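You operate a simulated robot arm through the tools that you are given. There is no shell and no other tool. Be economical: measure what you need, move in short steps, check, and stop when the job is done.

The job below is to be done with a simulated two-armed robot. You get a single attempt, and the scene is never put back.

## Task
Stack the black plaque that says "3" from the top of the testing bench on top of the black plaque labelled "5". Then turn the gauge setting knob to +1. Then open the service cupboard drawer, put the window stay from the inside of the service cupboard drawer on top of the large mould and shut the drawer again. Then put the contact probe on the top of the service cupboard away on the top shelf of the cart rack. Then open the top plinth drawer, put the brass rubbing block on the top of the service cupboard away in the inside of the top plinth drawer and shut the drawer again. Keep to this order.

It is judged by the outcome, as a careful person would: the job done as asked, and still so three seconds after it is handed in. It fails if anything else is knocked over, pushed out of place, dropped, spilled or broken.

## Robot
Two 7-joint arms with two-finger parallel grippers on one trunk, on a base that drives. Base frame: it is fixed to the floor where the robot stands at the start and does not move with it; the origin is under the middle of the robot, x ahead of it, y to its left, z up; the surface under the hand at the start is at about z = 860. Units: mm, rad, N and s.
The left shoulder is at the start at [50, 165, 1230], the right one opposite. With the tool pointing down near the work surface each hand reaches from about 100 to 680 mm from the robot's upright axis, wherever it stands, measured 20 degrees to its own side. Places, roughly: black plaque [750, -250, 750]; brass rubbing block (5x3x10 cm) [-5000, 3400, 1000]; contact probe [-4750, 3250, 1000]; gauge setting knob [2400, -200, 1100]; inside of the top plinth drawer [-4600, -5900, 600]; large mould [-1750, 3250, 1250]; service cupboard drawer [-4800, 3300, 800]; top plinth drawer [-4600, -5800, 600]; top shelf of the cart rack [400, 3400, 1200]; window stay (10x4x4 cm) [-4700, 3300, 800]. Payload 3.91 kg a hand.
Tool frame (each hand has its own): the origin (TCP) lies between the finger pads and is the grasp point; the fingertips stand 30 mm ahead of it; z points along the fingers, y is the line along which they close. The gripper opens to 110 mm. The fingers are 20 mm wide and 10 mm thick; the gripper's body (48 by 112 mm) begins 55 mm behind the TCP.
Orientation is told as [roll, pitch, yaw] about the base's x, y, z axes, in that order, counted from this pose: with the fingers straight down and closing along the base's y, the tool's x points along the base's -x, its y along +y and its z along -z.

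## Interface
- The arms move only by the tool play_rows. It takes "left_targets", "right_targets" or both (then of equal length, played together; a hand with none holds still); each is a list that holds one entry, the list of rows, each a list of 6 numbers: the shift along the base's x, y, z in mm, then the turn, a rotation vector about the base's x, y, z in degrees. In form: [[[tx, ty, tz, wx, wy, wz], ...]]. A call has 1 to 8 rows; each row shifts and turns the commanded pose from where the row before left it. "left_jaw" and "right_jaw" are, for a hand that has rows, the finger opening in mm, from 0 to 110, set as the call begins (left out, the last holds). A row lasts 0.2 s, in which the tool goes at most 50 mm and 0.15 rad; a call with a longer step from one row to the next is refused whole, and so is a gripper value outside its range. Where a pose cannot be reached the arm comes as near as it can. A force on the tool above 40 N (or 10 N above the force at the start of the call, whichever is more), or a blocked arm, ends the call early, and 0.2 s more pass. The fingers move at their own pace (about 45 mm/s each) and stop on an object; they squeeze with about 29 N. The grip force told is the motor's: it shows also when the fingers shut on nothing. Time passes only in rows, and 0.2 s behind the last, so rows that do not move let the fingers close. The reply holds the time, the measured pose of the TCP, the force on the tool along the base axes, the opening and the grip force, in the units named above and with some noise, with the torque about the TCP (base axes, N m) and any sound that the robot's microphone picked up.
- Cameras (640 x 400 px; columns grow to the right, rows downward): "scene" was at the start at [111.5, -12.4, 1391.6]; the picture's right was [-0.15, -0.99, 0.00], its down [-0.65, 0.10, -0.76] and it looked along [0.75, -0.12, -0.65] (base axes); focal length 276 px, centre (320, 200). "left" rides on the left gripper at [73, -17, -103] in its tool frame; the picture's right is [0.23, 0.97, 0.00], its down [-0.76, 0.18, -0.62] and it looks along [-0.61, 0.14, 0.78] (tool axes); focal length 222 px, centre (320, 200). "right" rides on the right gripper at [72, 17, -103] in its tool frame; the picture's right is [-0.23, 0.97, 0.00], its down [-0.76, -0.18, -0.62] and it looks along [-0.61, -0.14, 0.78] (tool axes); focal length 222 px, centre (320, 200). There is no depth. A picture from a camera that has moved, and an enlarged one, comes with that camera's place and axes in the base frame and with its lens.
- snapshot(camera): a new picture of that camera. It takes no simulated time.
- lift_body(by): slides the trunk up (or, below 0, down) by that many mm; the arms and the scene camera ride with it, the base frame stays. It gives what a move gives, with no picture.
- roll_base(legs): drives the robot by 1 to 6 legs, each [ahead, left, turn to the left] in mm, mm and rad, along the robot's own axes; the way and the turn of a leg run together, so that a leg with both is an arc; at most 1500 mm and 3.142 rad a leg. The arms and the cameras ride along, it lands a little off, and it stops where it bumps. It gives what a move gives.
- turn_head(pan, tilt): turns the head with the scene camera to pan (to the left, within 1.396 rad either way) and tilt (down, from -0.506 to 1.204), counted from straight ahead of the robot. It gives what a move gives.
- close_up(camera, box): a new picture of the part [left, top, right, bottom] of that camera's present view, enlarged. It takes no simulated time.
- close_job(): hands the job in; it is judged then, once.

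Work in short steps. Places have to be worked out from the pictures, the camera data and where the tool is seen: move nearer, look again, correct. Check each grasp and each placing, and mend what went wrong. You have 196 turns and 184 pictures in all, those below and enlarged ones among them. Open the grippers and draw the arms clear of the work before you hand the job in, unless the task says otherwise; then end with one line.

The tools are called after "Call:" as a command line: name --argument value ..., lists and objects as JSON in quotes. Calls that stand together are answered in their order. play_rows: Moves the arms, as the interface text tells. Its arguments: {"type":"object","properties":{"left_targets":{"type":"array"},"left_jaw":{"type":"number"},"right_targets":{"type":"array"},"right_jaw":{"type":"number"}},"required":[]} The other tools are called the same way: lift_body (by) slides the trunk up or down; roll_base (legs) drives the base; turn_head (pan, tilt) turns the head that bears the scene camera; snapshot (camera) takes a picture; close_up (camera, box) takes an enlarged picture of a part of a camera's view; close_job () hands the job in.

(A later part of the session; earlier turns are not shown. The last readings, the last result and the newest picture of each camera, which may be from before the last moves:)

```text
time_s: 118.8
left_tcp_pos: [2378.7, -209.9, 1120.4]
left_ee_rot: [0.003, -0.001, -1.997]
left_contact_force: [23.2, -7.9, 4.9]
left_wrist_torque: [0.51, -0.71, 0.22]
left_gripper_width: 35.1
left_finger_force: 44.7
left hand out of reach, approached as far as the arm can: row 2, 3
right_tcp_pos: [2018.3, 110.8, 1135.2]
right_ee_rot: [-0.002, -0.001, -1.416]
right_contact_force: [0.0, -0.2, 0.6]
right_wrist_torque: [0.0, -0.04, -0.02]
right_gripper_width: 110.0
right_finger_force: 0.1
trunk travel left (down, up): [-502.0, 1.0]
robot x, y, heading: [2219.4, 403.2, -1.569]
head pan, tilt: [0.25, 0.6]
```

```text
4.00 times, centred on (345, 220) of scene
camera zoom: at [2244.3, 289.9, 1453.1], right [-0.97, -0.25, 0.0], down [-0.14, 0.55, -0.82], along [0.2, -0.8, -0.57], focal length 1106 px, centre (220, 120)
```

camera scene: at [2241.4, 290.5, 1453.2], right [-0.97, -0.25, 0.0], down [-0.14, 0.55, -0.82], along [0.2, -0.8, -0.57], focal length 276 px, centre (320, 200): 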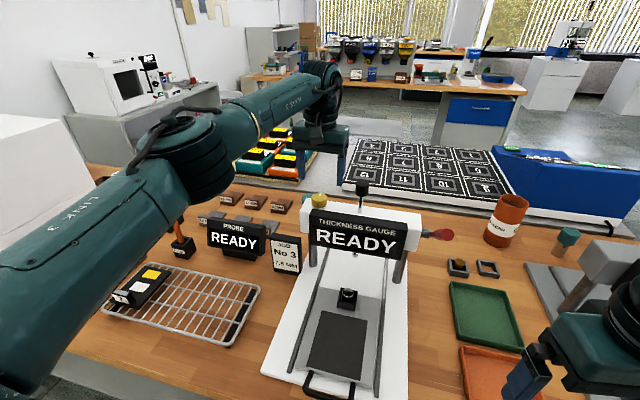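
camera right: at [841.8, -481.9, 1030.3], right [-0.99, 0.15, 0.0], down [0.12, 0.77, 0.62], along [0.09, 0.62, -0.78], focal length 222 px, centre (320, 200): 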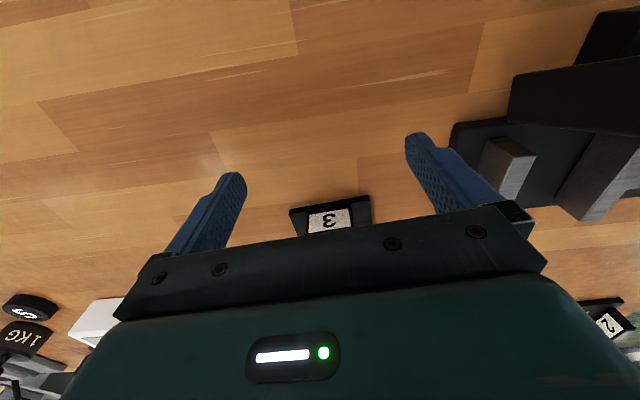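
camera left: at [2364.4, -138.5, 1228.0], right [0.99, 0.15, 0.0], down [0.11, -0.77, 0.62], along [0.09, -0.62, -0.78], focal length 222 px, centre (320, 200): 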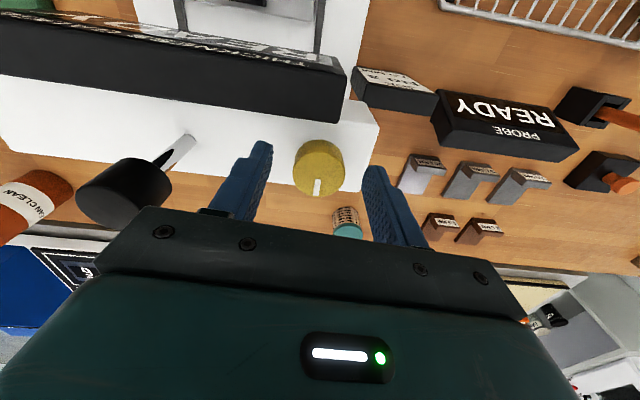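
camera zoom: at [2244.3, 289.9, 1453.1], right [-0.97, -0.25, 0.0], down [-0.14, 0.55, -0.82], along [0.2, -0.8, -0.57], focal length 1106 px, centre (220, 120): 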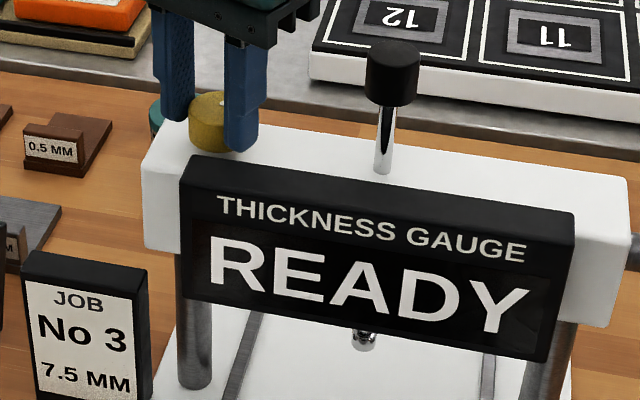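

Yaw limit reached. Release, lift, and look at the knob index and anything that changed.

Call:
play_rows --left_targets '[[[0, 0, 0, 0, 0, 0], [0, 0, 0, 0, 0, 0], [0, 0, 15, 0, 0, 0], [0, 0, 25, 0, 0, 0], [0, 0, 25, 0, 0, 0]]]' --left_jaw 62

Call:
snapshot --camera "left"

Call:
close_up --camera "scene" --box '[250, 160, 430, 280]'

```text
time_s: 120.0
left_tcp_pos: [2370.7, -205.4, 1186.8]
left_ee_rot: [-0.001, -0.003, -2.003]
left_contact_force: [-0.9, 0.4, -0.2]
left_wrist_torque: [-0.01, -0.02, -0.01]
left_gripper_width: 62.0
left_finger_force: 0.0
right_tcp_pos: [2014.8, 112.0, 1135.3]
right_ee_rot: [0.001, -0.004, -1.415]
right_contact_force: [-0.3, -0.3, 0.2]
right_wrist_torque: [-0.02, -0.01, -0.02]
right_gripper_width: 110.3
right_finger_force: 0.1
trunk travel left (down, up): [-502.0, 1.0]
robot x, y, heading: [2223.5, 403.6, -1.57]
head pan, tilt: [0.25, 0.6]
```

```text
123 pictures are left
camera left: at [2386.3, -132.3, 1290.4], right [0.98, -0.2, 0.0], down [-0.16, -0.77, 0.62], along [-0.13, -0.61, -0.78], focal length 222 px, centre (320, 200)
```

left: 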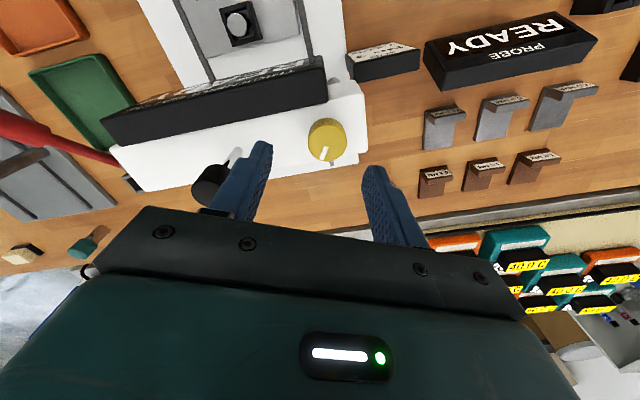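

```text
3.33 times, centred on (340, 220) of scene
camera zoom: at [2240.4, 291.5, 1453.3], right [-0.97, -0.25, 0.0], down [-0.14, 0.55, -0.83], along [0.2, -0.8, -0.56], focal length 922 px, centre (253, 133)
```

zoom: 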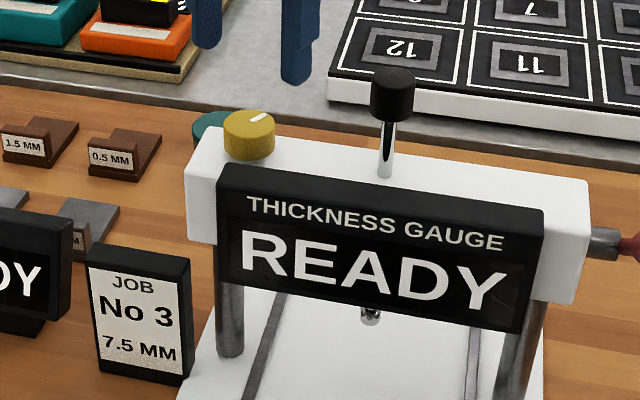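

The knob moved ~20° clockwise. Zoom from the left camera for any scale marks.

Call:
close_up --camera "left" --box '[270, 80, 390, 180]'

Call:
close_up --camera "scene" --box '[150, 180, 310, 300]'

```text
4.00 times, centred on (330, 130) of left
camera zoom: at [2386.3, -132.3, 1290.4], right [0.98, -0.2, 0.0], down [-0.16, -0.77, 0.62], along [-0.13, -0.61, -0.78], focal length 888 px, centre (280, 480)
```

zoom: 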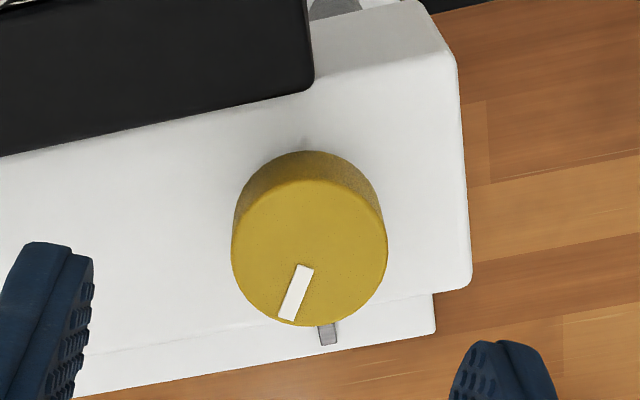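

```text
3.33 times, centred on (230, 240) of scene
camera zoom: at [2240.4, 291.5, 1453.3], right [-0.97, -0.25, 0.0], down [-0.14, 0.55, -0.83], along [0.2, -0.8, -0.56], focal length 922 px, centre (620, 67)
```

zoom: 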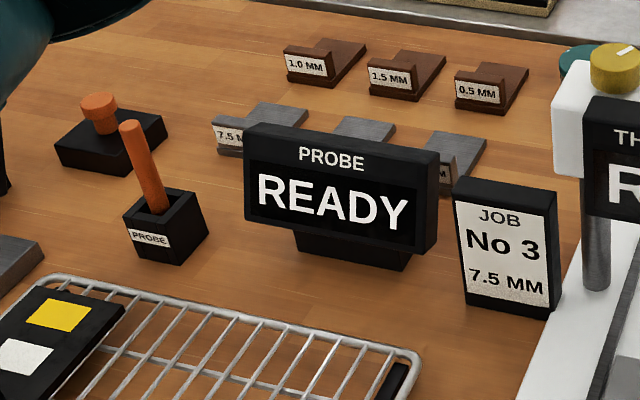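

No scale printed, so the display should react at a certain step. I'll rotate the hand back (+72°) above the knob to get a larger clockwise stroke.

Call:
play_rows --left_targets '[[[1, -1, 0, 0, 0, 8.4], [1, -1, 0, 0, 0, 8.4], [1, -1, 0, 0, 0, 8.4], [1, -1, 0, 0, 0, 8.4], [1, -1, 0, 0, 0, 8.4], [1, 0, 0, 0, 0, 8.4], [0, 0, 0, 0, 0, 8.4], [0, 0, 0, 0, 0, 8.4]]]'

Call:
snapshot --camera "left"

```text
time_s: 121.8
left_tcp_pos: [2377.6, -211.4, 1184.6]
left_ee_rot: [-0.001, 0.0, -0.828]
left_contact_force: [0.2, -0.1, 0.6]
left_wrist_torque: [-0.02, 0.0, 0.0]
left_gripper_width: 61.9
left_finger_force: 0.0
right_tcp_pos: [2015.1, 111.5, 1134.1]
right_ee_rot: [0.002, -0.002, -1.414]
right_contact_force: [0.0, -0.2, 1.0]
right_wrist_torque: [0.01, 0.0, 0.03]
right_gripper_width: 110.0
right_finger_force: 0.1
trunk travel left (down, up): [-502.0, 1.0]
robot x, y, heading: [2219.3, 404.2, -1.568]
head pan, tilt: [0.25, 0.6]
```

```text
119 pictures are left
camera left: at [2316.2, -169.7, 1288.8], right [0.56, 0.83, 0.0], down [0.65, -0.44, 0.62], along [0.52, -0.35, -0.78], focal length 222 px, centre (320, 200)
```

left: 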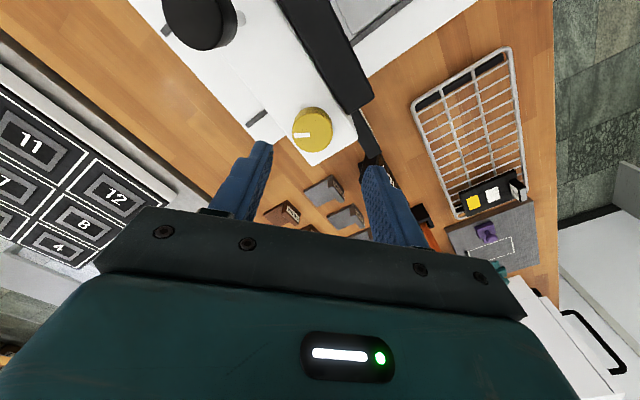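

Clear to descend; go down 65 mm and grip.

Call:
play_rows --left_targets '[[[0, 0, -25, 0, 0, 0], [0, 0, -25, 0, 0, 0], [0, 0, -10, 0, 0, 0], [0, 0, -5, 0, 0, 0], [0, 0, 0, 0, 0, 0]]]'

Call:
play_rows --left_targets '[[[0, 0, 0, 0, 0, 0], [0, 0, 0, 0, 0, 0], [0, 0, 0, 0, 0, 0]]]' --left_jaw 25

Call:
close_up --camera "scene" --box '[250, 140, 430, 260]'

```text
time_s: 123.0
left_tcp_pos: [2377.0, -211.8, 1119.3]
left_ee_rot: [0.001, 0.0, -0.831]
left_contact_force: [-0.8, -0.2, 0.4]
left_wrist_torque: [0.03, 0.03, 0.02]
left_gripper_width: 62.0
left_finger_force: 0.0
right_tcp_pos: [2016.1, 110.6, 1134.9]
right_ee_rot: [0.002, 0.0, -1.415]
right_contact_force: [-0.1, -0.1, -1.3]
right_wrist_torque: [0.01, -0.01, 0.01]
right_gripper_width: 110.3
right_finger_force: 0.1
trunk travel left (down, up): [-502.0, 1.0]
robot x, y, heading: [2222.4, 405.1, -1.569]
head pan, tilt: [0.25, 0.6]
```

```text
time_s: 123.8
left_tcp_pos: [2371.8, -214.1, 1119.0]
left_ee_rot: [-0.006, -0.002, -0.834]
left_contact_force: [-18.1, -17.9, -1.3]
left_wrist_torque: [-0.16, 0.42, -0.13]
left_gripper_width: 35.3
left_finger_force: 40.8
right_tcp_pos: [2013.8, 108.1, 1133.5]
right_ee_rot: [0.003, 0.0, -1.416]
right_contact_force: [-0.8, -0.2, 1.1]
right_wrist_torque: [-0.01, 0.0, -0.02]
right_gripper_width: 110.2
right_finger_force: 0.0
trunk travel left (down, up): [-502.0, 1.0]
robot x, y, heading: [2219.9, 404.1, -1.567]
head pan, tilt: [0.25, 0.6]
```

```text
3.33 times, centred on (340, 200) of scene
camera zoom: at [2237.8, 287.5, 1452.9], right [-0.97, -0.25, 0.0], down [-0.14, 0.55, -0.82], along [0.21, -0.8, -0.57], focal length 922 px, centre (253, 200)
```

zoom: 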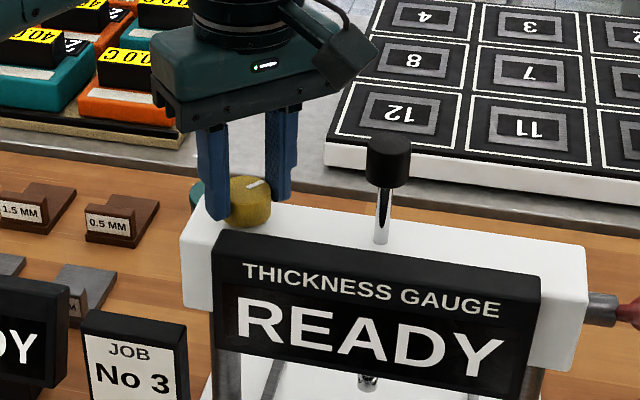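

Side force shows the knob centre is further back (~y −220). Shift the hand accordingly before turning.

Call:
play_rows --left_targets '[[[0, -3, 0, 0, 0, 0], [0, -3, 0, 0, 0, 0], [0, -2, 0, 0, 0, 0], [0, 0, 0, 0, 0, 0]]]'

```text
time_s: 124.8
left_tcp_pos: [2371.8, -216.2, 1120.6]
left_ee_rot: [0.005, 0.006, -0.837]
left_contact_force: [-21.6, 22.1, -12.7]
left_wrist_torque: [0.06, 0.07, -0.01]
left_gripper_width: 35.2
left_finger_force: 45.1
right_tcp_pos: [2012.9, 112.8, 1135.4]
right_ee_rot: [0.004, -0.004, -1.416]
right_contact_force: [-0.4, 0.1, 0.1]
right_wrist_torque: [-0.01, 0.01, 0.03]
right_gripper_width: 110.0
right_finger_force: 0.0
trunk travel left (down, up): [-502.0, 1.0]
robot x, y, heading: [2220.9, 406.6, -1.575]
head pan, tilt: [0.25, 0.6]
```

I'll open, recentre on (2378,-221), and regrip to avoid stress.

Call:
play_rows --left_targets '[[[0, 0, 0, 0, 0, 0], [0, 0, 0, 0, 0, 0], [0, 0, 0, 0, 0, 0]]]' --left_jaw 60

Call:
snapshot --camera "left"

```text
time_s: 125.5
left_tcp_pos: [2377.9, -220.2, 1121.5]
left_ee_rot: [-0.001, -0.001, -0.829]
left_contact_force: [0.0, 0.6, 0.1]
left_wrist_torque: [-0.02, -0.04, -0.01]
left_gripper_width: 60.1
left_finger_force: 0.2
right_tcp_pos: [2016.1, 110.2, 1134.1]
right_ee_rot: [0.001, -0.002, -1.414]
right_contact_force: [0.6, 0.0, 0.3]
right_wrist_torque: [0.01, -0.01, -0.01]
right_gripper_width: 109.9
right_finger_force: 0.0
trunk travel left (down, up): [-502.0, 1.0]
robot x, y, heading: [2222.6, 401.9, -1.57]
head pan, tilt: [0.25, 0.6]
```

```text
117 pictures are left
camera left: at [2316.4, -177.2, 1224.5], right [0.56, 0.83, 0.0], down [0.65, -0.44, 0.62], along [0.51, -0.35, -0.78], focal length 222 px, centre (320, 200)
```

left: 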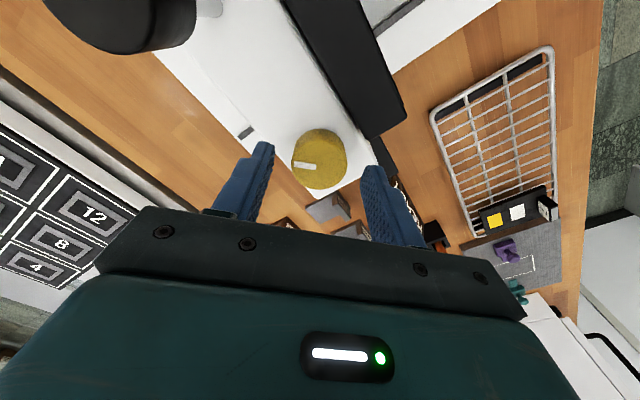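

Knob sits centred between fingers. Grip and read forces.

Call:
play_rows --left_targets '[[[0, 0, -1.5, 0, 0, 0], [0, 0, 0, 0, 0, 0], [0, 0, 0, 0, 0, 0]]]' --left_jaw 28

```text
time_s: 126.3
left_tcp_pos: [2376.3, -219.9, 1119.5]
left_ee_rot: [-0.001, -0.002, -0.832]
left_contact_force: [-2.1, -4.1, 1.2]
left_wrist_torque: [-0.02, 0.07, 0.0]
left_gripper_width: 35.3
left_finger_force: 45.0
right_tcp_pos: [2015.4, 110.4, 1135.0]
right_ee_rot: [0.0, -0.002, -1.415]
right_contact_force: [0.5, 0.0, 0.2]
right_wrist_torque: [0.01, 0.0, 0.0]
right_gripper_width: 110.1
right_finger_force: 0.1
trunk travel left (down, up): [-502.0, 1.0]
robot x, y, heading: [2220.2, 404.7, -1.574]
head pan, tilt: [0.25, 0.6]
```

Well centred now. Turn clockwise 24° and check the display.

Call:
play_rows --left_targets '[[[0, 0, 0, 0, 0, -6], [0, 0, 0, 0, 0, -6], [0, 0, 0, 0, 0, -6], [0, 0, 0, 0, 0, -6], [0, 0, 0, 0, 0, 0]]]'

Call:
close_up --camera "scene" --box '[250, 140, 430, 260]'

```text
time_s: 127.5
left_tcp_pos: [2374.9, -220.5, 1118.0]
left_ee_rot: [-0.002, -0.002, -1.251]
left_contact_force: [-6.1, -13.4, 8.9]
left_wrist_torque: [0.29, 0.33, 0.03]
left_gripper_width: 35.4
left_finger_force: 45.2
right_tcp_pos: [2015.3, 110.2, 1134.1]
right_ee_rot: [0.003, -0.002, -1.415]
right_contact_force: [0.6, 0.2, -0.2]
right_wrist_torque: [-0.01, 0.02, 0.0]
right_gripper_width: 109.8
right_finger_force: 0.1
trunk travel left (down, up): [-502.0, 1.0]
robot x, y, heading: [2217.5, 404.2, -1.566]
head pan, tilt: [0.25, 0.6]
```

```text
3.33 times, centred on (340, 200) of scene
camera zoom: at [2239.7, 289.4, 1453.1], right [-0.97, -0.25, 0.0], down [-0.14, 0.55, -0.82], along [0.2, -0.8, -0.57], focal length 922 px, centre (253, 200)
```

zoom: 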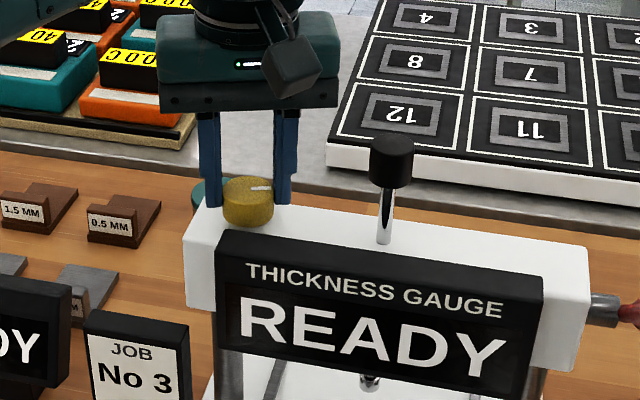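

Index now ~45° clockwise, display unchanged, so no readout. I'll release and inspect the housing around the knob for markings, incl. the back side.

Call:
play_rows --left_targets '[[[0, 0, 0, 0, 0, 0], [0, 0, 0, 0, 0, 0], [0, 0, 20, 0, 0, 0], [0, 0, 30, 0, 0, 0], [0, -20, 30, 0, 0, 0], [0, -30, 10, 0, 0, 0]]]' --left_jaw 62

Call:
close_up --camera "scene" --box '[280, 180, 370, 240]'

Call:
snapshot --camera "left"

```text
time_s: 128.9
left_tcp_pos: [2378.9, -241.1, 1202.9]
left_ee_rot: [-0.002, -0.001, -1.252]
left_contact_force: [0.2, -0.4, -0.8]
left_wrist_torque: [0.0, 0.03, 0.03]
left_gripper_width: 62.0
left_finger_force: 0.1
left hand out of reach, approached as far as the arm can: row 6
right_tcp_pos: [2016.0, 110.9, 1135.0]
right_ee_rot: [0.001, -0.001, -1.415]
right_contact_force: [-0.5, -0.1, -0.3]
right_wrist_torque: [0.0, 0.02, -0.01]
right_gripper_width: 109.9
right_finger_force: 0.1
trunk travel left (down, up): [-502.0, 1.0]
robot x, y, heading: [2221.8, 407.1, -1.569]
head pan, tilt: [0.25, 0.6]
```

```text
6.67 times, centred on (325, 210) of scene
camera zoom: at [2242.1, 290.7, 1453.2], right [-0.97, -0.25, 0.0], down [-0.14, 0.55, -0.82], along [0.2, -0.8, -0.57], focal length 1843 px, centre (287, 133)
```

zoom: 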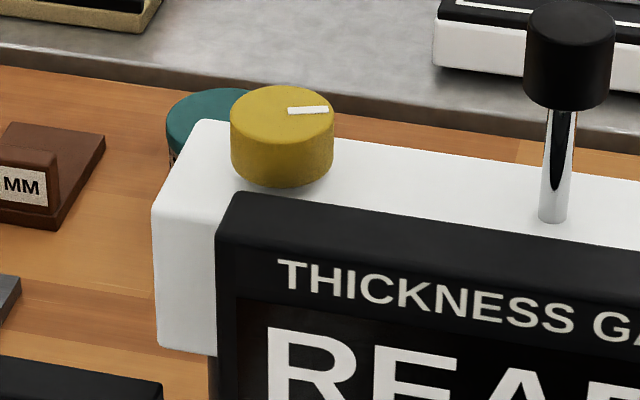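

```text
114 pictures are left
camera left: at [2340.9, -177.5, 1307.1], right [0.85, 0.52, 0.0], down [0.41, -0.67, 0.62], along [0.32, -0.53, -0.78], focal length 222 px, centre (320, 200)
```

left: 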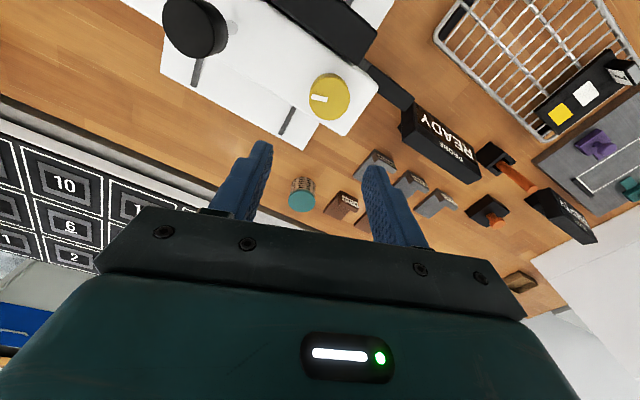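

Get a precise index angle from the left camera.

Call:
close_up --camera "left" --box '[280, 60, 380, 130]'

```text
5.71 times, centred on (330, 95) of left
camera zoom: at [2340.9, -177.5, 1307.1], right [0.85, 0.52, 0.0], down [0.41, -0.67, 0.62], along [0.32, -0.53, -0.78], focal length 1269 px, centre (263, 800)
```

zoom: 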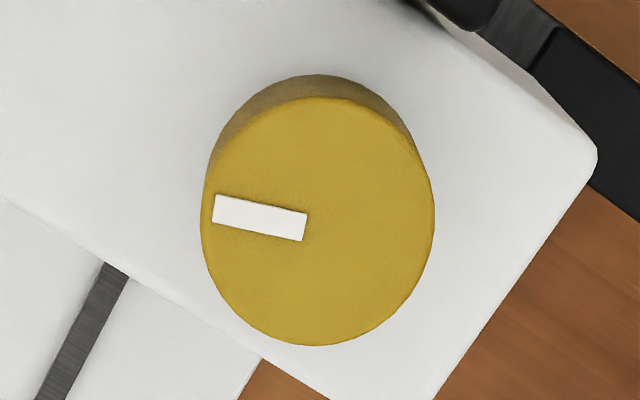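

The index went 0→31°→68° while the hand turned only 20° and 24°, suggesting detents of about 34°. To test (and return one step) I'll regrip and turn back ~22° counter-clockwise.

Call:
play_rows --left_targets '[[[-3, 10, 0, 0, 0, 0], [0, 11, -10, 0, 0, 0], [0, 0, -25, 0, 0, 0], [0, 0, -25, 0, 0, 0], [0, 0, -18, 0, 0, 0], [0, 0, -5, 0, 0, 0]]]'

Call:
play_rows --left_targets '[[[0, 0, 0, 0, 0, 0], [0, 0, 0, 0, 0, 0], [0, 0, 0, 0, 0, 0]]]' --left_jaw 28

Call:
close_up --camera "left" --box '[270, 120, 370, 200]'

```text
time_s: 130.3
left_tcp_pos: [2375.3, -221.1, 1119.1]
left_ee_rot: [-0.001, -0.001, -1.249]
left_contact_force: [-0.4, 0.3, -0.2]
left_wrist_torque: [-0.03, 0.0, -0.01]
left_gripper_width: 62.2
left_finger_force: 0.0
right_tcp_pos: [2016.1, 109.4, 1134.6]
right_ee_rot: [0.003, -0.001, -1.417]
right_contact_force: [0.4, -0.4, -0.3]
right_wrist_torque: [-0.03, 0.02, 0.0]
right_gripper_width: 110.2
right_finger_force: 0.1
trunk travel left (down, up): [-502.0, 1.0]
robot x, y, heading: [2219.0, 406.1, -1.566]
head pan, tilt: [0.25, 0.6]
```

```text
time_s: 131.2
left_tcp_pos: [2375.2, -221.8, 1120.4]
left_ee_rot: [0.0, 0.001, -1.25]
left_contact_force: [0.9, 0.3, -2.1]
left_wrist_torque: [0.06, -0.33, 0.02]
left_gripper_width: 35.7
left_finger_force: 44.7
right_tcp_pos: [2016.4, 111.5, 1134.3]
right_ee_rot: [0.001, -0.003, -1.415]
right_contact_force: [-0.1, 0.8, -0.1]
right_wrist_torque: [-0.03, 0.02, 0.01]
right_gripper_width: 110.2
right_finger_force: 0.0
trunk travel left (down, up): [-502.0, 1.0]
robot x, y, heading: [2216.1, 408.1, -1.565]
head pan, tilt: [0.25, 0.6]
```

```text
5.00 times, centred on (320, 160) of left
camera zoom: at [2337.0, -157.0, 1223.2], right [0.85, 0.52, 0.0], down [0.41, -0.67, 0.62], along [0.33, -0.53, -0.78], focal length 1111 px, centre (320, 400)
```

zoom: 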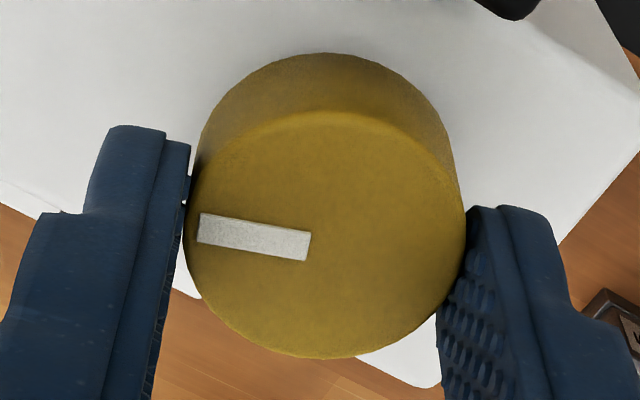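

Great view of the index while gripped. Turn +22° counter-clockwise and view.

Call:
play_rows --left_targets '[[[0, 0, 0, 0, 0, 5.5], [0, 0, 0, 0, 0, 5.5], [0, 0, 0, 0, 0, 5.5], [0, 0, 0, 0, 0, 5.5], [0, 0, 0, 0, 0, 0]]]'

Call:
close_up --camera "left" --box '[270, 120, 370, 200]'

```text
time_s: 132.3
left_tcp_pos: [2376.1, -220.5, 1120.2]
left_ee_rot: [0.002, 0.0, -0.864]
left_contact_force: [4.4, 13.7, -5.5]
left_wrist_torque: [-0.04, -0.11, 0.03]
left_gripper_width: 35.7
left_finger_force: 45.0
right_tcp_pos: [2016.0, 112.1, 1134.8]
right_ee_rot: [-0.001, -0.003, -1.414]
right_contact_force: [0.0, 0.2, 0.0]
right_wrist_torque: [0.0, -0.04, 0.01]
right_gripper_width: 110.0
right_finger_force: 0.0
trunk travel left (down, up): [-502.0, 1.0]
robot x, y, heading: [2219.1, 401.0, -1.571]
head pan, tilt: [0.25, 0.6]
```

```text
5.00 times, centred on (320, 160) of left
camera zoom: at [2316.8, -176.0, 1223.2], right [0.59, 0.81, 0.0], down [0.63, -0.46, 0.62], along [0.5, -0.37, -0.78], focal length 1111 px, centre (320, 400)
```

zoom: 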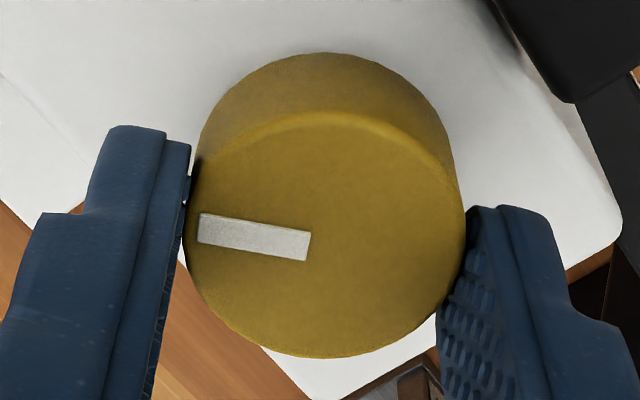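

Knob follows the hand exactly (now ~47°). Release in place and see whether it snaps.

Call:
play_rows --left_targets '[[[0, 0, 0, 0, 0, 0], [0, 0, 0, 0, 0, 0], [0, 0, 0, 0, 0, 0]]]' --left_jaw 60

Call:
close_up --camera "left" --box '[270, 120, 370, 200]'

```text
time_s: 133.2
left_tcp_pos: [2375.6, -222.6, 1119.3]
left_ee_rot: [-0.001, -0.003, -0.866]
left_contact_force: [-1.1, -0.5, -0.4]
left_wrist_torque: [0.02, -0.01, 0.0]
left_gripper_width: 59.8
left_finger_force: 0.1
right_tcp_pos: [2015.6, 110.3, 1134.7]
right_ee_rot: [0.001, -0.002, -1.415]
right_contact_force: [-0.2, 0.9, 0.0]
right_wrist_torque: [0.02, -0.03, -0.02]
right_gripper_width: 110.0
right_finger_force: 0.0
trunk travel left (down, up): [-502.0, 1.0]
robot x, y, heading: [2218.4, 404.7, -1.573]
head pan, tilt: [0.25, 0.6]
```

```text
5.00 times, centred on (320, 160) of left
camera zoom: at [2315.8, -177.3, 1223.4], right [0.59, 0.8, 0.0], down [0.63, -0.46, 0.62], along [0.5, -0.37, -0.78], focal length 1111 px, centre (320, 400)
```

zoom: 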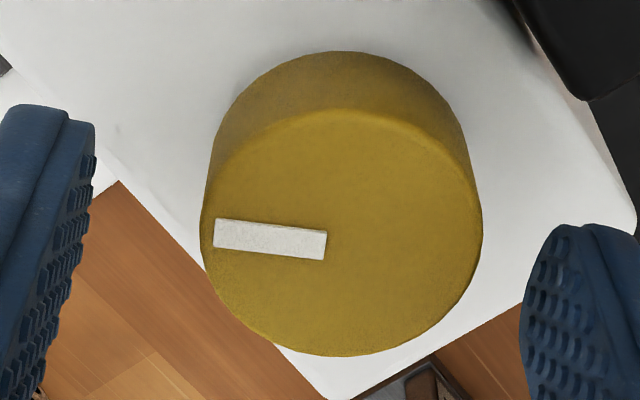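

No detents; it's continuous. I'll zoom hard on the housing for faint marks near the knob.

Call:
close_up --camera "left" --box '[275, 120, 311, 145]'

Call:
close_up --camera "left" --box '[310, 110, 380, 160]'

Call:
close_up --camera "scene" --box '[295, 200, 400, 265]'

```text
16.00 times, centred on (293, 132) of left
camera zoom: at [2315.8, -177.3, 1223.4], right [0.59, 0.8, 0.0], down [0.63, -0.46, 0.62], along [0.5, -0.37, -0.78], focal length 3554 px, centre (752, 1280)
```

zoom: 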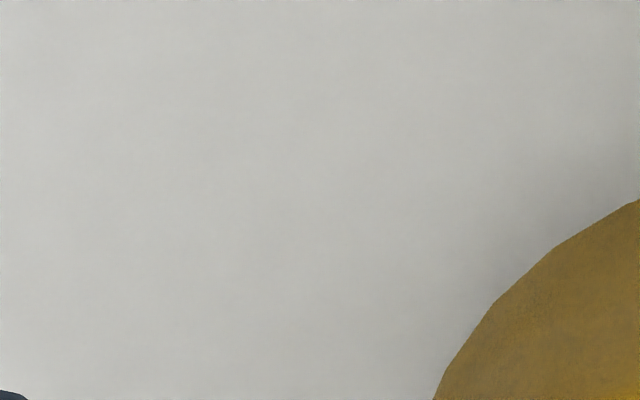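

```text
8.00 times, centred on (345, 135) of left
camera zoom: at [2315.8, -177.3, 1223.4], right [0.59, 0.8, 0.0], down [0.63, -0.46, 0.62], along [0.5, -0.37, -0.78], focal length 1777 px, centre (120, 720)
```

zoom: 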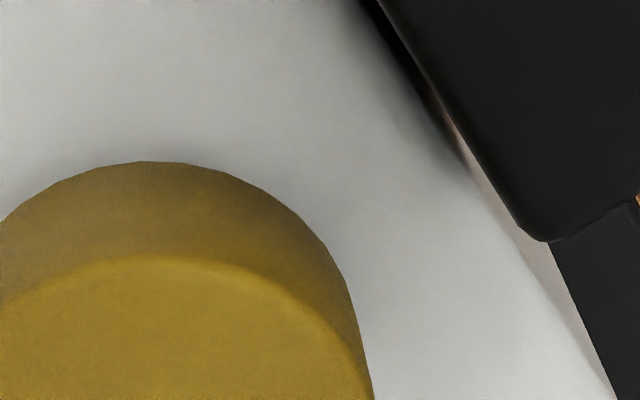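

```text
6.10 times, centred on (348, 232) of scene
camera zoom: at [2240.7, 290.6, 1453.2], right [-0.97, -0.25, 0.0], down [-0.14, 0.55, -0.83], along [0.2, -0.8, -0.56], focal length 1685 px, centre (152, 2)
```

zoom: 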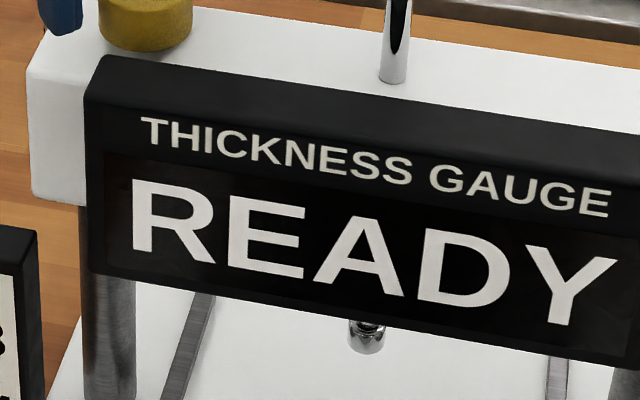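

The index drifted ~4° after release; perhaps it creeps to a detent. Wait a second and measure again.

Call:
play_rows --left_targets '[[[0, 0, 0, 0, 0, 0], [0, 0, 0, 0, 0, 0], [0, 0, 0, 0, 0, 0], [0, 0, 0, 0, 0, 0], [0, 0, 0, 0, 0, 0], [0, 0, 0, 0, 0, 0], [0, 0, 0, 0, 0, 0], [0, 0, 0, 0, 0, 0]]]'

Call:
close_up --camera "left" --box '[270, 120, 370, 200]'

```text
time_s: 134.9
left_tcp_pos: [2374.8, -220.7, 1121.0]
left_ee_rot: [-0.002, 0.001, -0.867]
left_contact_force: [0.8, 0.3, 0.5]
left_wrist_torque: [-0.01, -0.01, 0.0]
left_gripper_width: 60.0
left_finger_force: 0.1
right_tcp_pos: [2016.9, 110.8, 1135.0]
right_ee_rot: [0.001, -0.002, -1.416]
right_contact_force: [-0.1, -1.0, -0.3]
right_wrist_torque: [0.01, 0.0, -0.01]
right_gripper_width: 110.4
right_finger_force: 0.1
trunk travel left (down, up): [-502.0, 1.0]
robot x, y, heading: [2220.4, 406.0, -1.569]
head pan, tilt: [0.25, 0.6]
```

```text
5.00 times, centred on (320, 160) of left
camera zoom: at [2315.9, -177.3, 1223.3], right [0.59, 0.8, 0.0], down [0.63, -0.46, 0.62], along [0.5, -0.37, -0.78], focal length 1111 px, centre (320, 400)
```

zoom: 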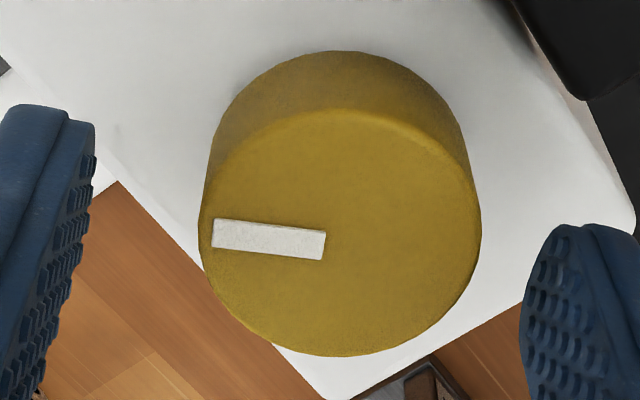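

No creep: continuous friction knob. I'll check the back face of the housing for a scale: lift and yaw the hand so its camera looks back toward +x/+y.

Call:
play_rows --left_targets '[[[0, 0, 30, 0, 0, 0], [0, 0, 40, 0, 0, 0], [0, 0, 10, 0, 0, 8], [0, -5, 0, 0, 0, 8], [0, -5, 0, 0, 0, 8], [0, -5, 0, 0, 0, 8], [0, 0, 0, 0, 0, 8], [0, 0, 0, 0, 0, 8]]]'

Call:
play_rows --left_targets '[[[5, 0, 0, 0, 0, 8], [5, 0, 0, 0, 0, 8], [5, 0, 0, 0, 0, 8], [5, 0, 0, 0, 0, 8], [5, 0, 0, 0, 0, 8], [5, 0, 0, 0, 0, 8], [5, 0, 0, 0, 0, 8]]]'

Call:
snapshot --camera "left"

```text
time_s: 136.8
left_tcp_pos: [2376.8, -237.5, 1198.8]
left_ee_rot: [0.0, -0.002, -0.026]
left_contact_force: [-0.2, 0.1, -0.2]
left_wrist_torque: [0.0, 0.01, 0.02]
left_gripper_width: 59.8
left_finger_force: 0.1
right_tcp_pos: [2015.9, 111.5, 1134.5]
right_ee_rot: [0.002, 0.0, -1.414]
right_contact_force: [0.7, -0.9, -0.4]
right_wrist_torque: [-0.02, 0.02, 0.0]
right_gripper_width: 110.2
right_finger_force: 0.0
trunk travel left (down, up): [-502.0, 1.0]
robot x, y, heading: [2219.7, 403.2, -1.568]
head pan, tilt: [0.25, 0.6]
```

```text
time_s: 138.3
left_tcp_pos: [2412.3, -236.5, 1198.9]
left_ee_rot: [0.001, 0.0, 0.951]
left_contact_force: [0.4, -0.5, -0.1]
left_wrist_torque: [0.0, 0.05, 0.02]
left_gripper_width: 60.0
left_finger_force: 0.0
right_tcp_pos: [2016.8, 110.8, 1134.0]
right_ee_rot: [0.001, -0.001, -1.416]
right_contact_force: [-0.2, 0.3, 0.1]
right_wrist_torque: [0.0, -0.01, -0.03]
right_gripper_width: 109.9
right_finger_force: 0.1
trunk travel left (down, up): [-502.0, 1.0]
robot x, y, heading: [2220.9, 405.2, -1.568]
head pan, tilt: [0.25, 0.6]
```

```text
105 pictures are left
camera left: at [2383.1, -305.4, 1302.6], right [-0.93, 0.38, 0.0], down [0.3, 0.72, 0.62], along [0.24, 0.58, -0.78], focal length 222 px, centre (320, 200)
```

left: 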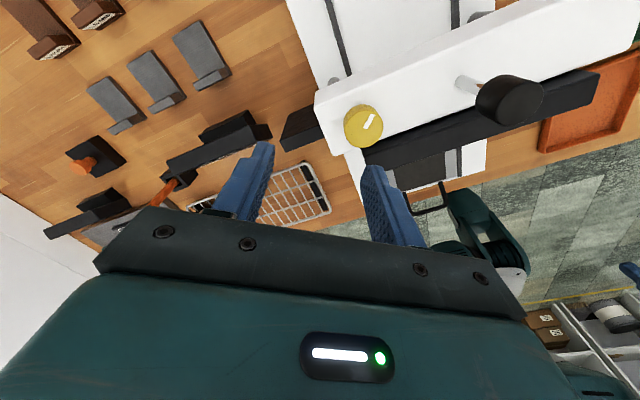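

Call:
close_up --camera "left" --box '[310, 40, 450, 160]'

```text
3.33 times, centred on (380, 100) of left
camera zoom: at [2383.1, -305.4, 1302.6], right [-0.93, 0.38, 0.0], down [0.3, 0.72, 0.62], along [0.24, 0.58, -0.78], focal length 740 px, centre (120, 533)
```

zoom: 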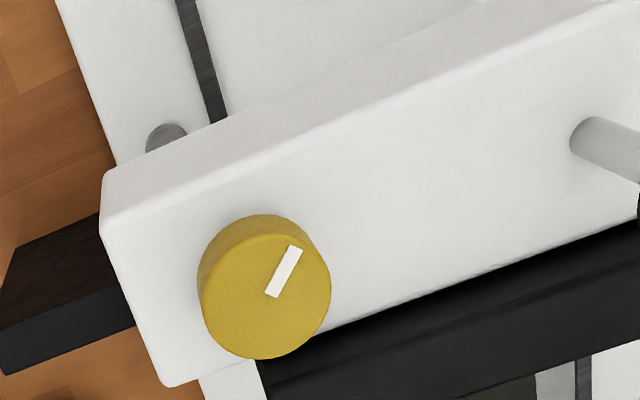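

The back is plain too. Check the wall notices for any hint about settings, looking toward +x.

Call:
turn_head --pan 1.35 --tilt 0.0

Call:
snapshot --camera "scene"

Call:
turn_head --pan 0.7 --tilt 0.2

Call:
snapshot --camera "scene"

```text
time_s: 139.7
left_tcp_pos: [2410.1, -236.6, 1199.3]
left_ee_rot: [-0.001, -0.001, 0.949]
left_contact_force: [0.0, 0.8, -0.6]
left_wrist_torque: [-0.02, 0.02, -0.01]
left_gripper_width: 60.1
left_finger_force: 0.0
right_tcp_pos: [2014.1, 111.6, 1134.2]
right_ee_rot: [0.0, -0.001, -1.417]
right_contact_force: [-0.9, -0.6, -1.0]
right_wrist_torque: [0.04, -0.02, -0.04]
right_gripper_width: 109.8
right_finger_force: 0.0
trunk travel left (down, up): [-502.0, 1.0]
robot x, y, heading: [2220.7, 402.9, -1.573]
head pan, tilt: [1.349, 0.0]
```

```text
103 pictures are left
camera scene: at [2306.7, 356.4, 1508.4], right [-0.22, -0.98, 0.0], down [0.0, 0.0, -1.0], along [0.98, -0.22, 0.0], focal length 276 px, centre (320, 200)
```

scene: 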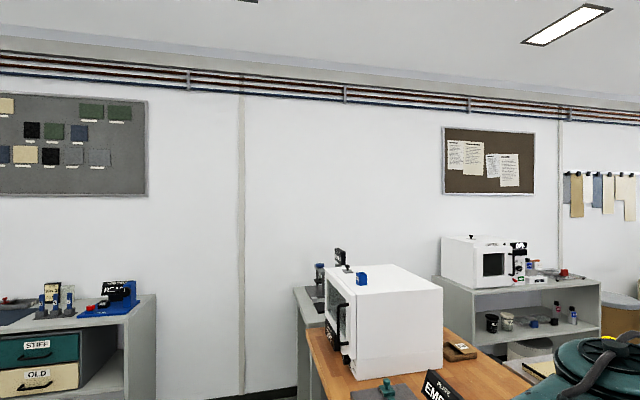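

```text
time_s: 140.7
left_tcp_pos: [2410.8, -235.8, 1198.8]
left_ee_rot: [0.001, -0.001, 0.949]
left_contact_force: [-0.1, 0.3, 0.4]
left_wrist_torque: [0.02, -0.01, 0.02]
left_gripper_width: 60.0
left_finger_force: 0.0
right_tcp_pos: [2015.9, 111.1, 1135.2]
right_ee_rot: [0.002, -0.002, -1.414]
right_contact_force: [-0.8, 0.5, 0.5]
right_wrist_torque: [0.0, 0.03, -0.01]
right_gripper_width: 110.0
right_finger_force: 0.0
trunk travel left (down, up): [-502.0, 1.0]
robot x, y, heading: [2219.2, 404.4, -1.571]
head pan, tilt: [0.7, 0.201]
```

```text
102 pictures are left
camera scene: at [2279.0, 305.0, 1490.0], right [-0.76, -0.65, 0.0], down [-0.13, 0.15, -0.98], along [0.63, -0.75, -0.2], focal length 276 px, centre (320, 200)
```

scene: 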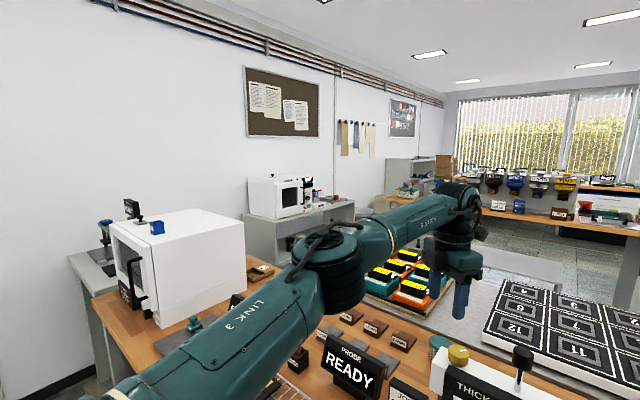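

No hints. I'll find the knob's end stop to infer the scale: regrip at yaw −0.65 with a long clockwise stroke.

Call:
play_rows --left_targets '[[[-5, 2, 0, 0, 0, -8.4], [-5, 2, 0, 0, 0, -8.4], [-5, 2, 0, 0, 0, -8.4], [-5, 2, 0, 0, 0, -8.4], [-5, 2, 0, 0, 0, -8.4], [-5, 2, 0, 0, 0, -8.4], [-4, 2, 0, 0, 0, -8.4], [-1, 1, 0, 0, 0, -8.4]]]'

Call:
play_rows --left_targets '[[[0, 0, 0, 0, 0, -8.4], [0, 0, 0, 0, 0, -8.4], [0, 0, 0, 0, 0, -7.4], [0, 0, -25, 0, 0, 0], [0, 0, -25, 0, 0, 0], [0, 0, -20, 0, 0, 0], [0, 0, -9, 0, 0, 0]]]'

Call:
play_rows --left_targets '[[[0, 0, 0, 0, 0, 0], [0, 0, 0, 0, 0, 0], [0, 0, 0, 0, 0, 0]]]' --left_jaw 28

Call:
close_up --camera "left" --box '[270, 120, 370, 200]'

```text
time_s: 142.5
left_tcp_pos: [2375.6, -221.6, 1198.1]
left_ee_rot: [-0.001, 0.0, -0.225]
left_contact_force: [-0.1, -0.4, 0.1]
left_wrist_torque: [0.03, -0.01, 0.0]
left_gripper_width: 59.9
left_finger_force: 0.0
right_tcp_pos: [2016.2, 110.7, 1135.1]
right_ee_rot: [0.002, -0.002, -1.415]
right_contact_force: [1.0, -0.2, -0.3]
right_wrist_torque: [0.01, -0.01, 0.01]
right_gripper_width: 110.1
right_finger_force: 0.1
trunk travel left (down, up): [-502.0, 1.0]
robot x, y, heading: [2217.1, 405.6, -1.572]
head pan, tilt: [0.7, 0.201]
```

```text
time_s: 144.1
left_tcp_pos: [2375.6, -221.6, 1119.0]
left_ee_rot: [0.0, -0.001, -0.646]
left_contact_force: [-0.8, 0.5, 0.0]
left_wrist_torque: [0.0, 0.0, -0.01]
left_gripper_width: 60.1
left_finger_force: 0.1
right_tcp_pos: [2014.9, 111.3, 1134.6]
right_ee_rot: [0.003, 0.0, -1.416]
right_contact_force: [0.0, 0.4, -0.2]
right_wrist_torque: [0.02, -0.01, 0.0]
right_gripper_width: 110.0
right_finger_force: 0.0
trunk travel left (down, up): [-502.0, 1.0]
robot x, y, heading: [2218.8, 405.2, -1.566]
head pan, tilt: [0.7, 0.201]
```

```text
time_s: 144.9
left_tcp_pos: [2376.9, -220.7, 1118.7]
left_ee_rot: [0.001, 0.0, -0.644]
left_contact_force: [7.5, 8.0, -2.8]
left_wrist_torque: [0.25, -0.07, -0.01]
left_gripper_width: 35.4
left_finger_force: 44.7
right_tcp_pos: [2017.8, 111.8, 1136.3]
right_ee_rot: [0.0, -0.002, -1.416]
right_contact_force: [-0.6, -0.2, 0.2]
right_wrist_torque: [0.01, -0.02, -0.02]
right_gripper_width: 110.2
right_finger_force: 0.0
trunk travel left (down, up): [-502.0, 1.0]
robot x, y, heading: [2222.9, 403.7, -1.567]
head pan, tilt: [0.7, 0.201]
```

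```text
5.00 times, centred on (320, 160) of left
camera zoom: at [2310.0, -190.6, 1222.1], right [0.4, 0.92, 0.0], down [0.71, -0.32, 0.62], along [0.57, -0.25, -0.78], focal length 1111 px, centre (320, 400)
```

zoom: 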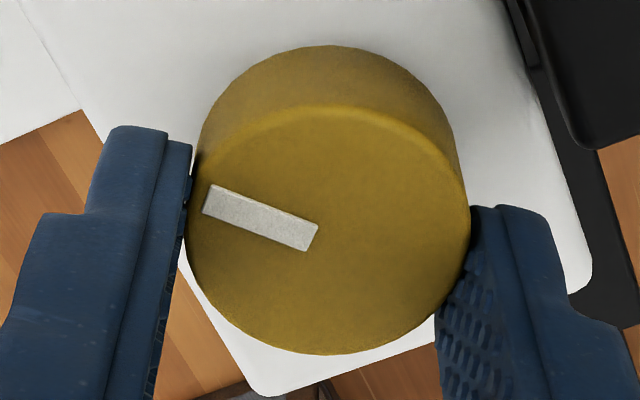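

Index at 47°. Turn clockwise 36° and watch for a stop.

Call:
play_rows --left_targets '[[[0, 0, 0, 0, 0, -6], [0, 0, 0, 0, 0, -6], [0, 0, 0, 0, 0, -6], [0, 0, 0, 0, 0, -6], [0, 0, 0, 0, 0, -6], [0, 0, 0, 0, 0, -6], [0, 0, 0, 0, 0, 0]]]'

Call:
close_up --camera "left" --box '[270, 120, 370, 200]'

Call:
turn_head --pan 0.25 --tilt 0.6

Call:
close_up --camera "scene" --box '[250, 140, 430, 260]'

```text
time_s: 146.5
left_tcp_pos: [2376.0, -222.6, 1118.8]
left_ee_rot: [-0.001, -0.001, -1.275]
left_contact_force: [3.9, 3.8, -17.0]
left_wrist_torque: [-1.15, -0.54, -0.06]
left_gripper_width: 35.2
left_finger_force: 45.0
right_tcp_pos: [2016.4, 110.4, 1134.0]
right_ee_rot: [0.0, -0.001, -1.415]
right_contact_force: [0.2, -0.2, -0.5]
right_wrist_torque: [-0.02, 0.02, 0.0]
right_gripper_width: 109.8
right_finger_force: 0.0
trunk travel left (down, up): [-502.0, 1.0]
robot x, y, heading: [2222.9, 407.1, -1.568]
head pan, tilt: [0.7, 0.201]
```

```text
5.00 times, centred on (320, 160) of left
camera zoom: at [2339.3, -157.4, 1222.3], right [0.87, 0.5, 0.0], down [0.39, -0.68, 0.62], along [0.31, -0.54, -0.78], focal length 1111 px, centre (320, 400)
```

zoom: 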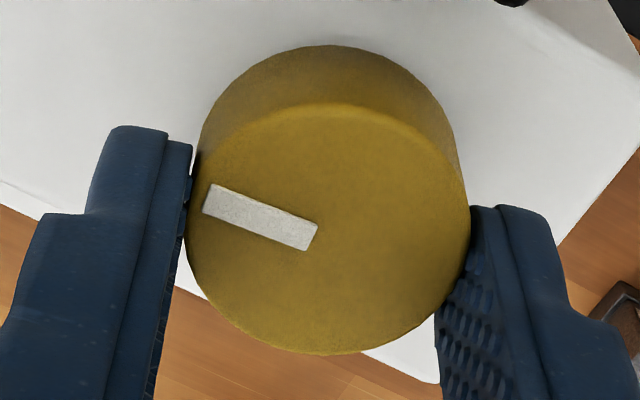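

```text
time_s: 147.4
left_tcp_pos: [2376.4, -222.4, 1119.0]
left_ee_rot: [-0.001, 0.003, -1.274]
left_contact_force: [1.8, 3.9, -16.4]
left_wrist_torque: [-0.82, -0.08, -0.04]
left_gripper_width: 35.1
left_finger_force: 45.0
right_tcp_pos: [2016.3, 110.5, 1134.9]
right_ee_rot: [-0.001, 0.001, -1.415]
right_contact_force: [0.5, -0.5, 0.5]
right_wrist_torque: [0.0, 0.0, -0.02]
right_gripper_width: 110.1
right_finger_force: 0.0
trunk travel left (down, up): [-502.0, 1.0]
robot x, y, heading: [2221.3, 404.9, -1.57]
head pan, tilt: [0.25, 0.6]
```

```text
3.33 times, centred on (340, 200) of scene
camera zoom: at [2241.6, 289.2, 1453.0], right [-0.97, -0.25, 0.0], down [-0.14, 0.55, -0.82], along [0.2, -0.8, -0.57], focal length 922 px, centre (253, 200)
```

zoom: 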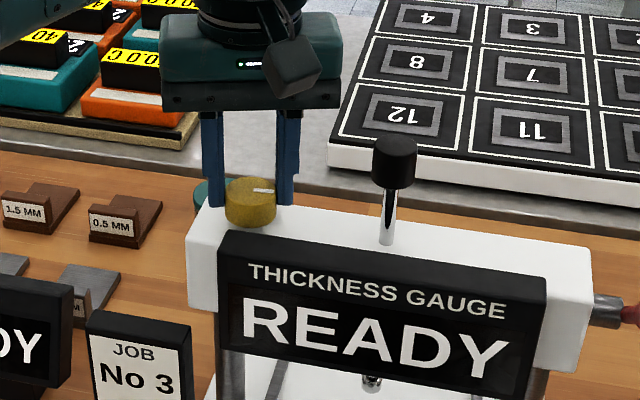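

No stop at ~83°. Continue another 36°.

Call:
play_rows --left_targets '[[[0, 0, 0, 0, 0, -6], [0, 0, 0, 0, 0, -6], [0, 0, 0, 0, 0, -6], [0, 0, 0, 0, 0, -6], [0, 0, 0, 0, 0, -6], [0, 0, 0, 0, 0, -6], [0, 0, 0, 0, 0, 0]]]'

Call:
close_up --camera "left" --box '[270, 120, 370, 200]'

Call:
close_up --camera "scene" --box '[250, 140, 430, 260]'

```text
time_s: 149.0
left_tcp_pos: [2374.1, -222.0, 1118.9]
left_ee_rot: [-0.005, 0.0, -1.907]
left_contact_force: [-10.1, 6.2, -17.4]
left_wrist_torque: [0.03, -0.04, 0.03]
left_gripper_width: 34.8
left_finger_force: 44.5
right_tcp_pos: [2015.4, 109.6, 1134.8]
right_ee_rot: [0.003, -0.002, -1.415]
right_contact_force: [0.0, 0.2, 0.0]
right_wrist_torque: [-0.01, -0.02, 0.0]
right_gripper_width: 109.9
right_finger_force: 0.0
trunk travel left (down, up): [-502.0, 1.0]
robot x, y, heading: [2219.8, 402.9, -1.571]
head pan, tilt: [0.25, 0.6]
```

```text
5.00 times, centred on (320, 160) of left
camera zoom: at [2382.0, -148.1, 1222.4], right [0.99, -0.11, 0.0], down [-0.08, -0.78, 0.62], along [-0.07, -0.62, -0.78], focal length 1111 px, centre (320, 400)
```

zoom: 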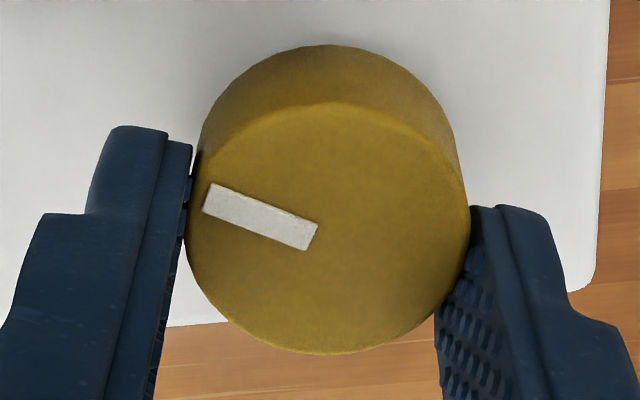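

```text
3.33 times, centred on (340, 200) of scene
camera zoom: at [2239.7, 289.3, 1453.0], right [-0.97, -0.25, 0.0], down [-0.14, 0.55, -0.82], along [0.2, -0.8, -0.57], focal length 922 px, centre (253, 200)
```

zoom: 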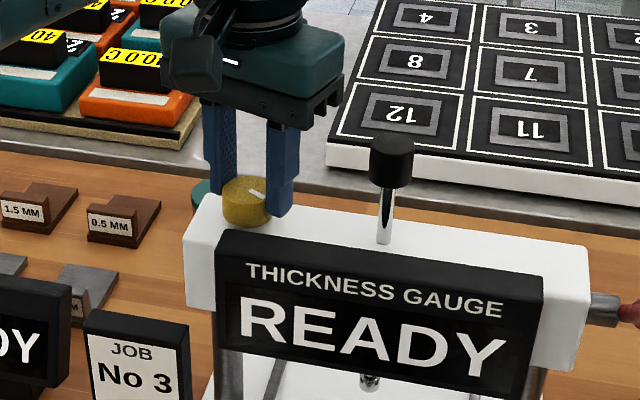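

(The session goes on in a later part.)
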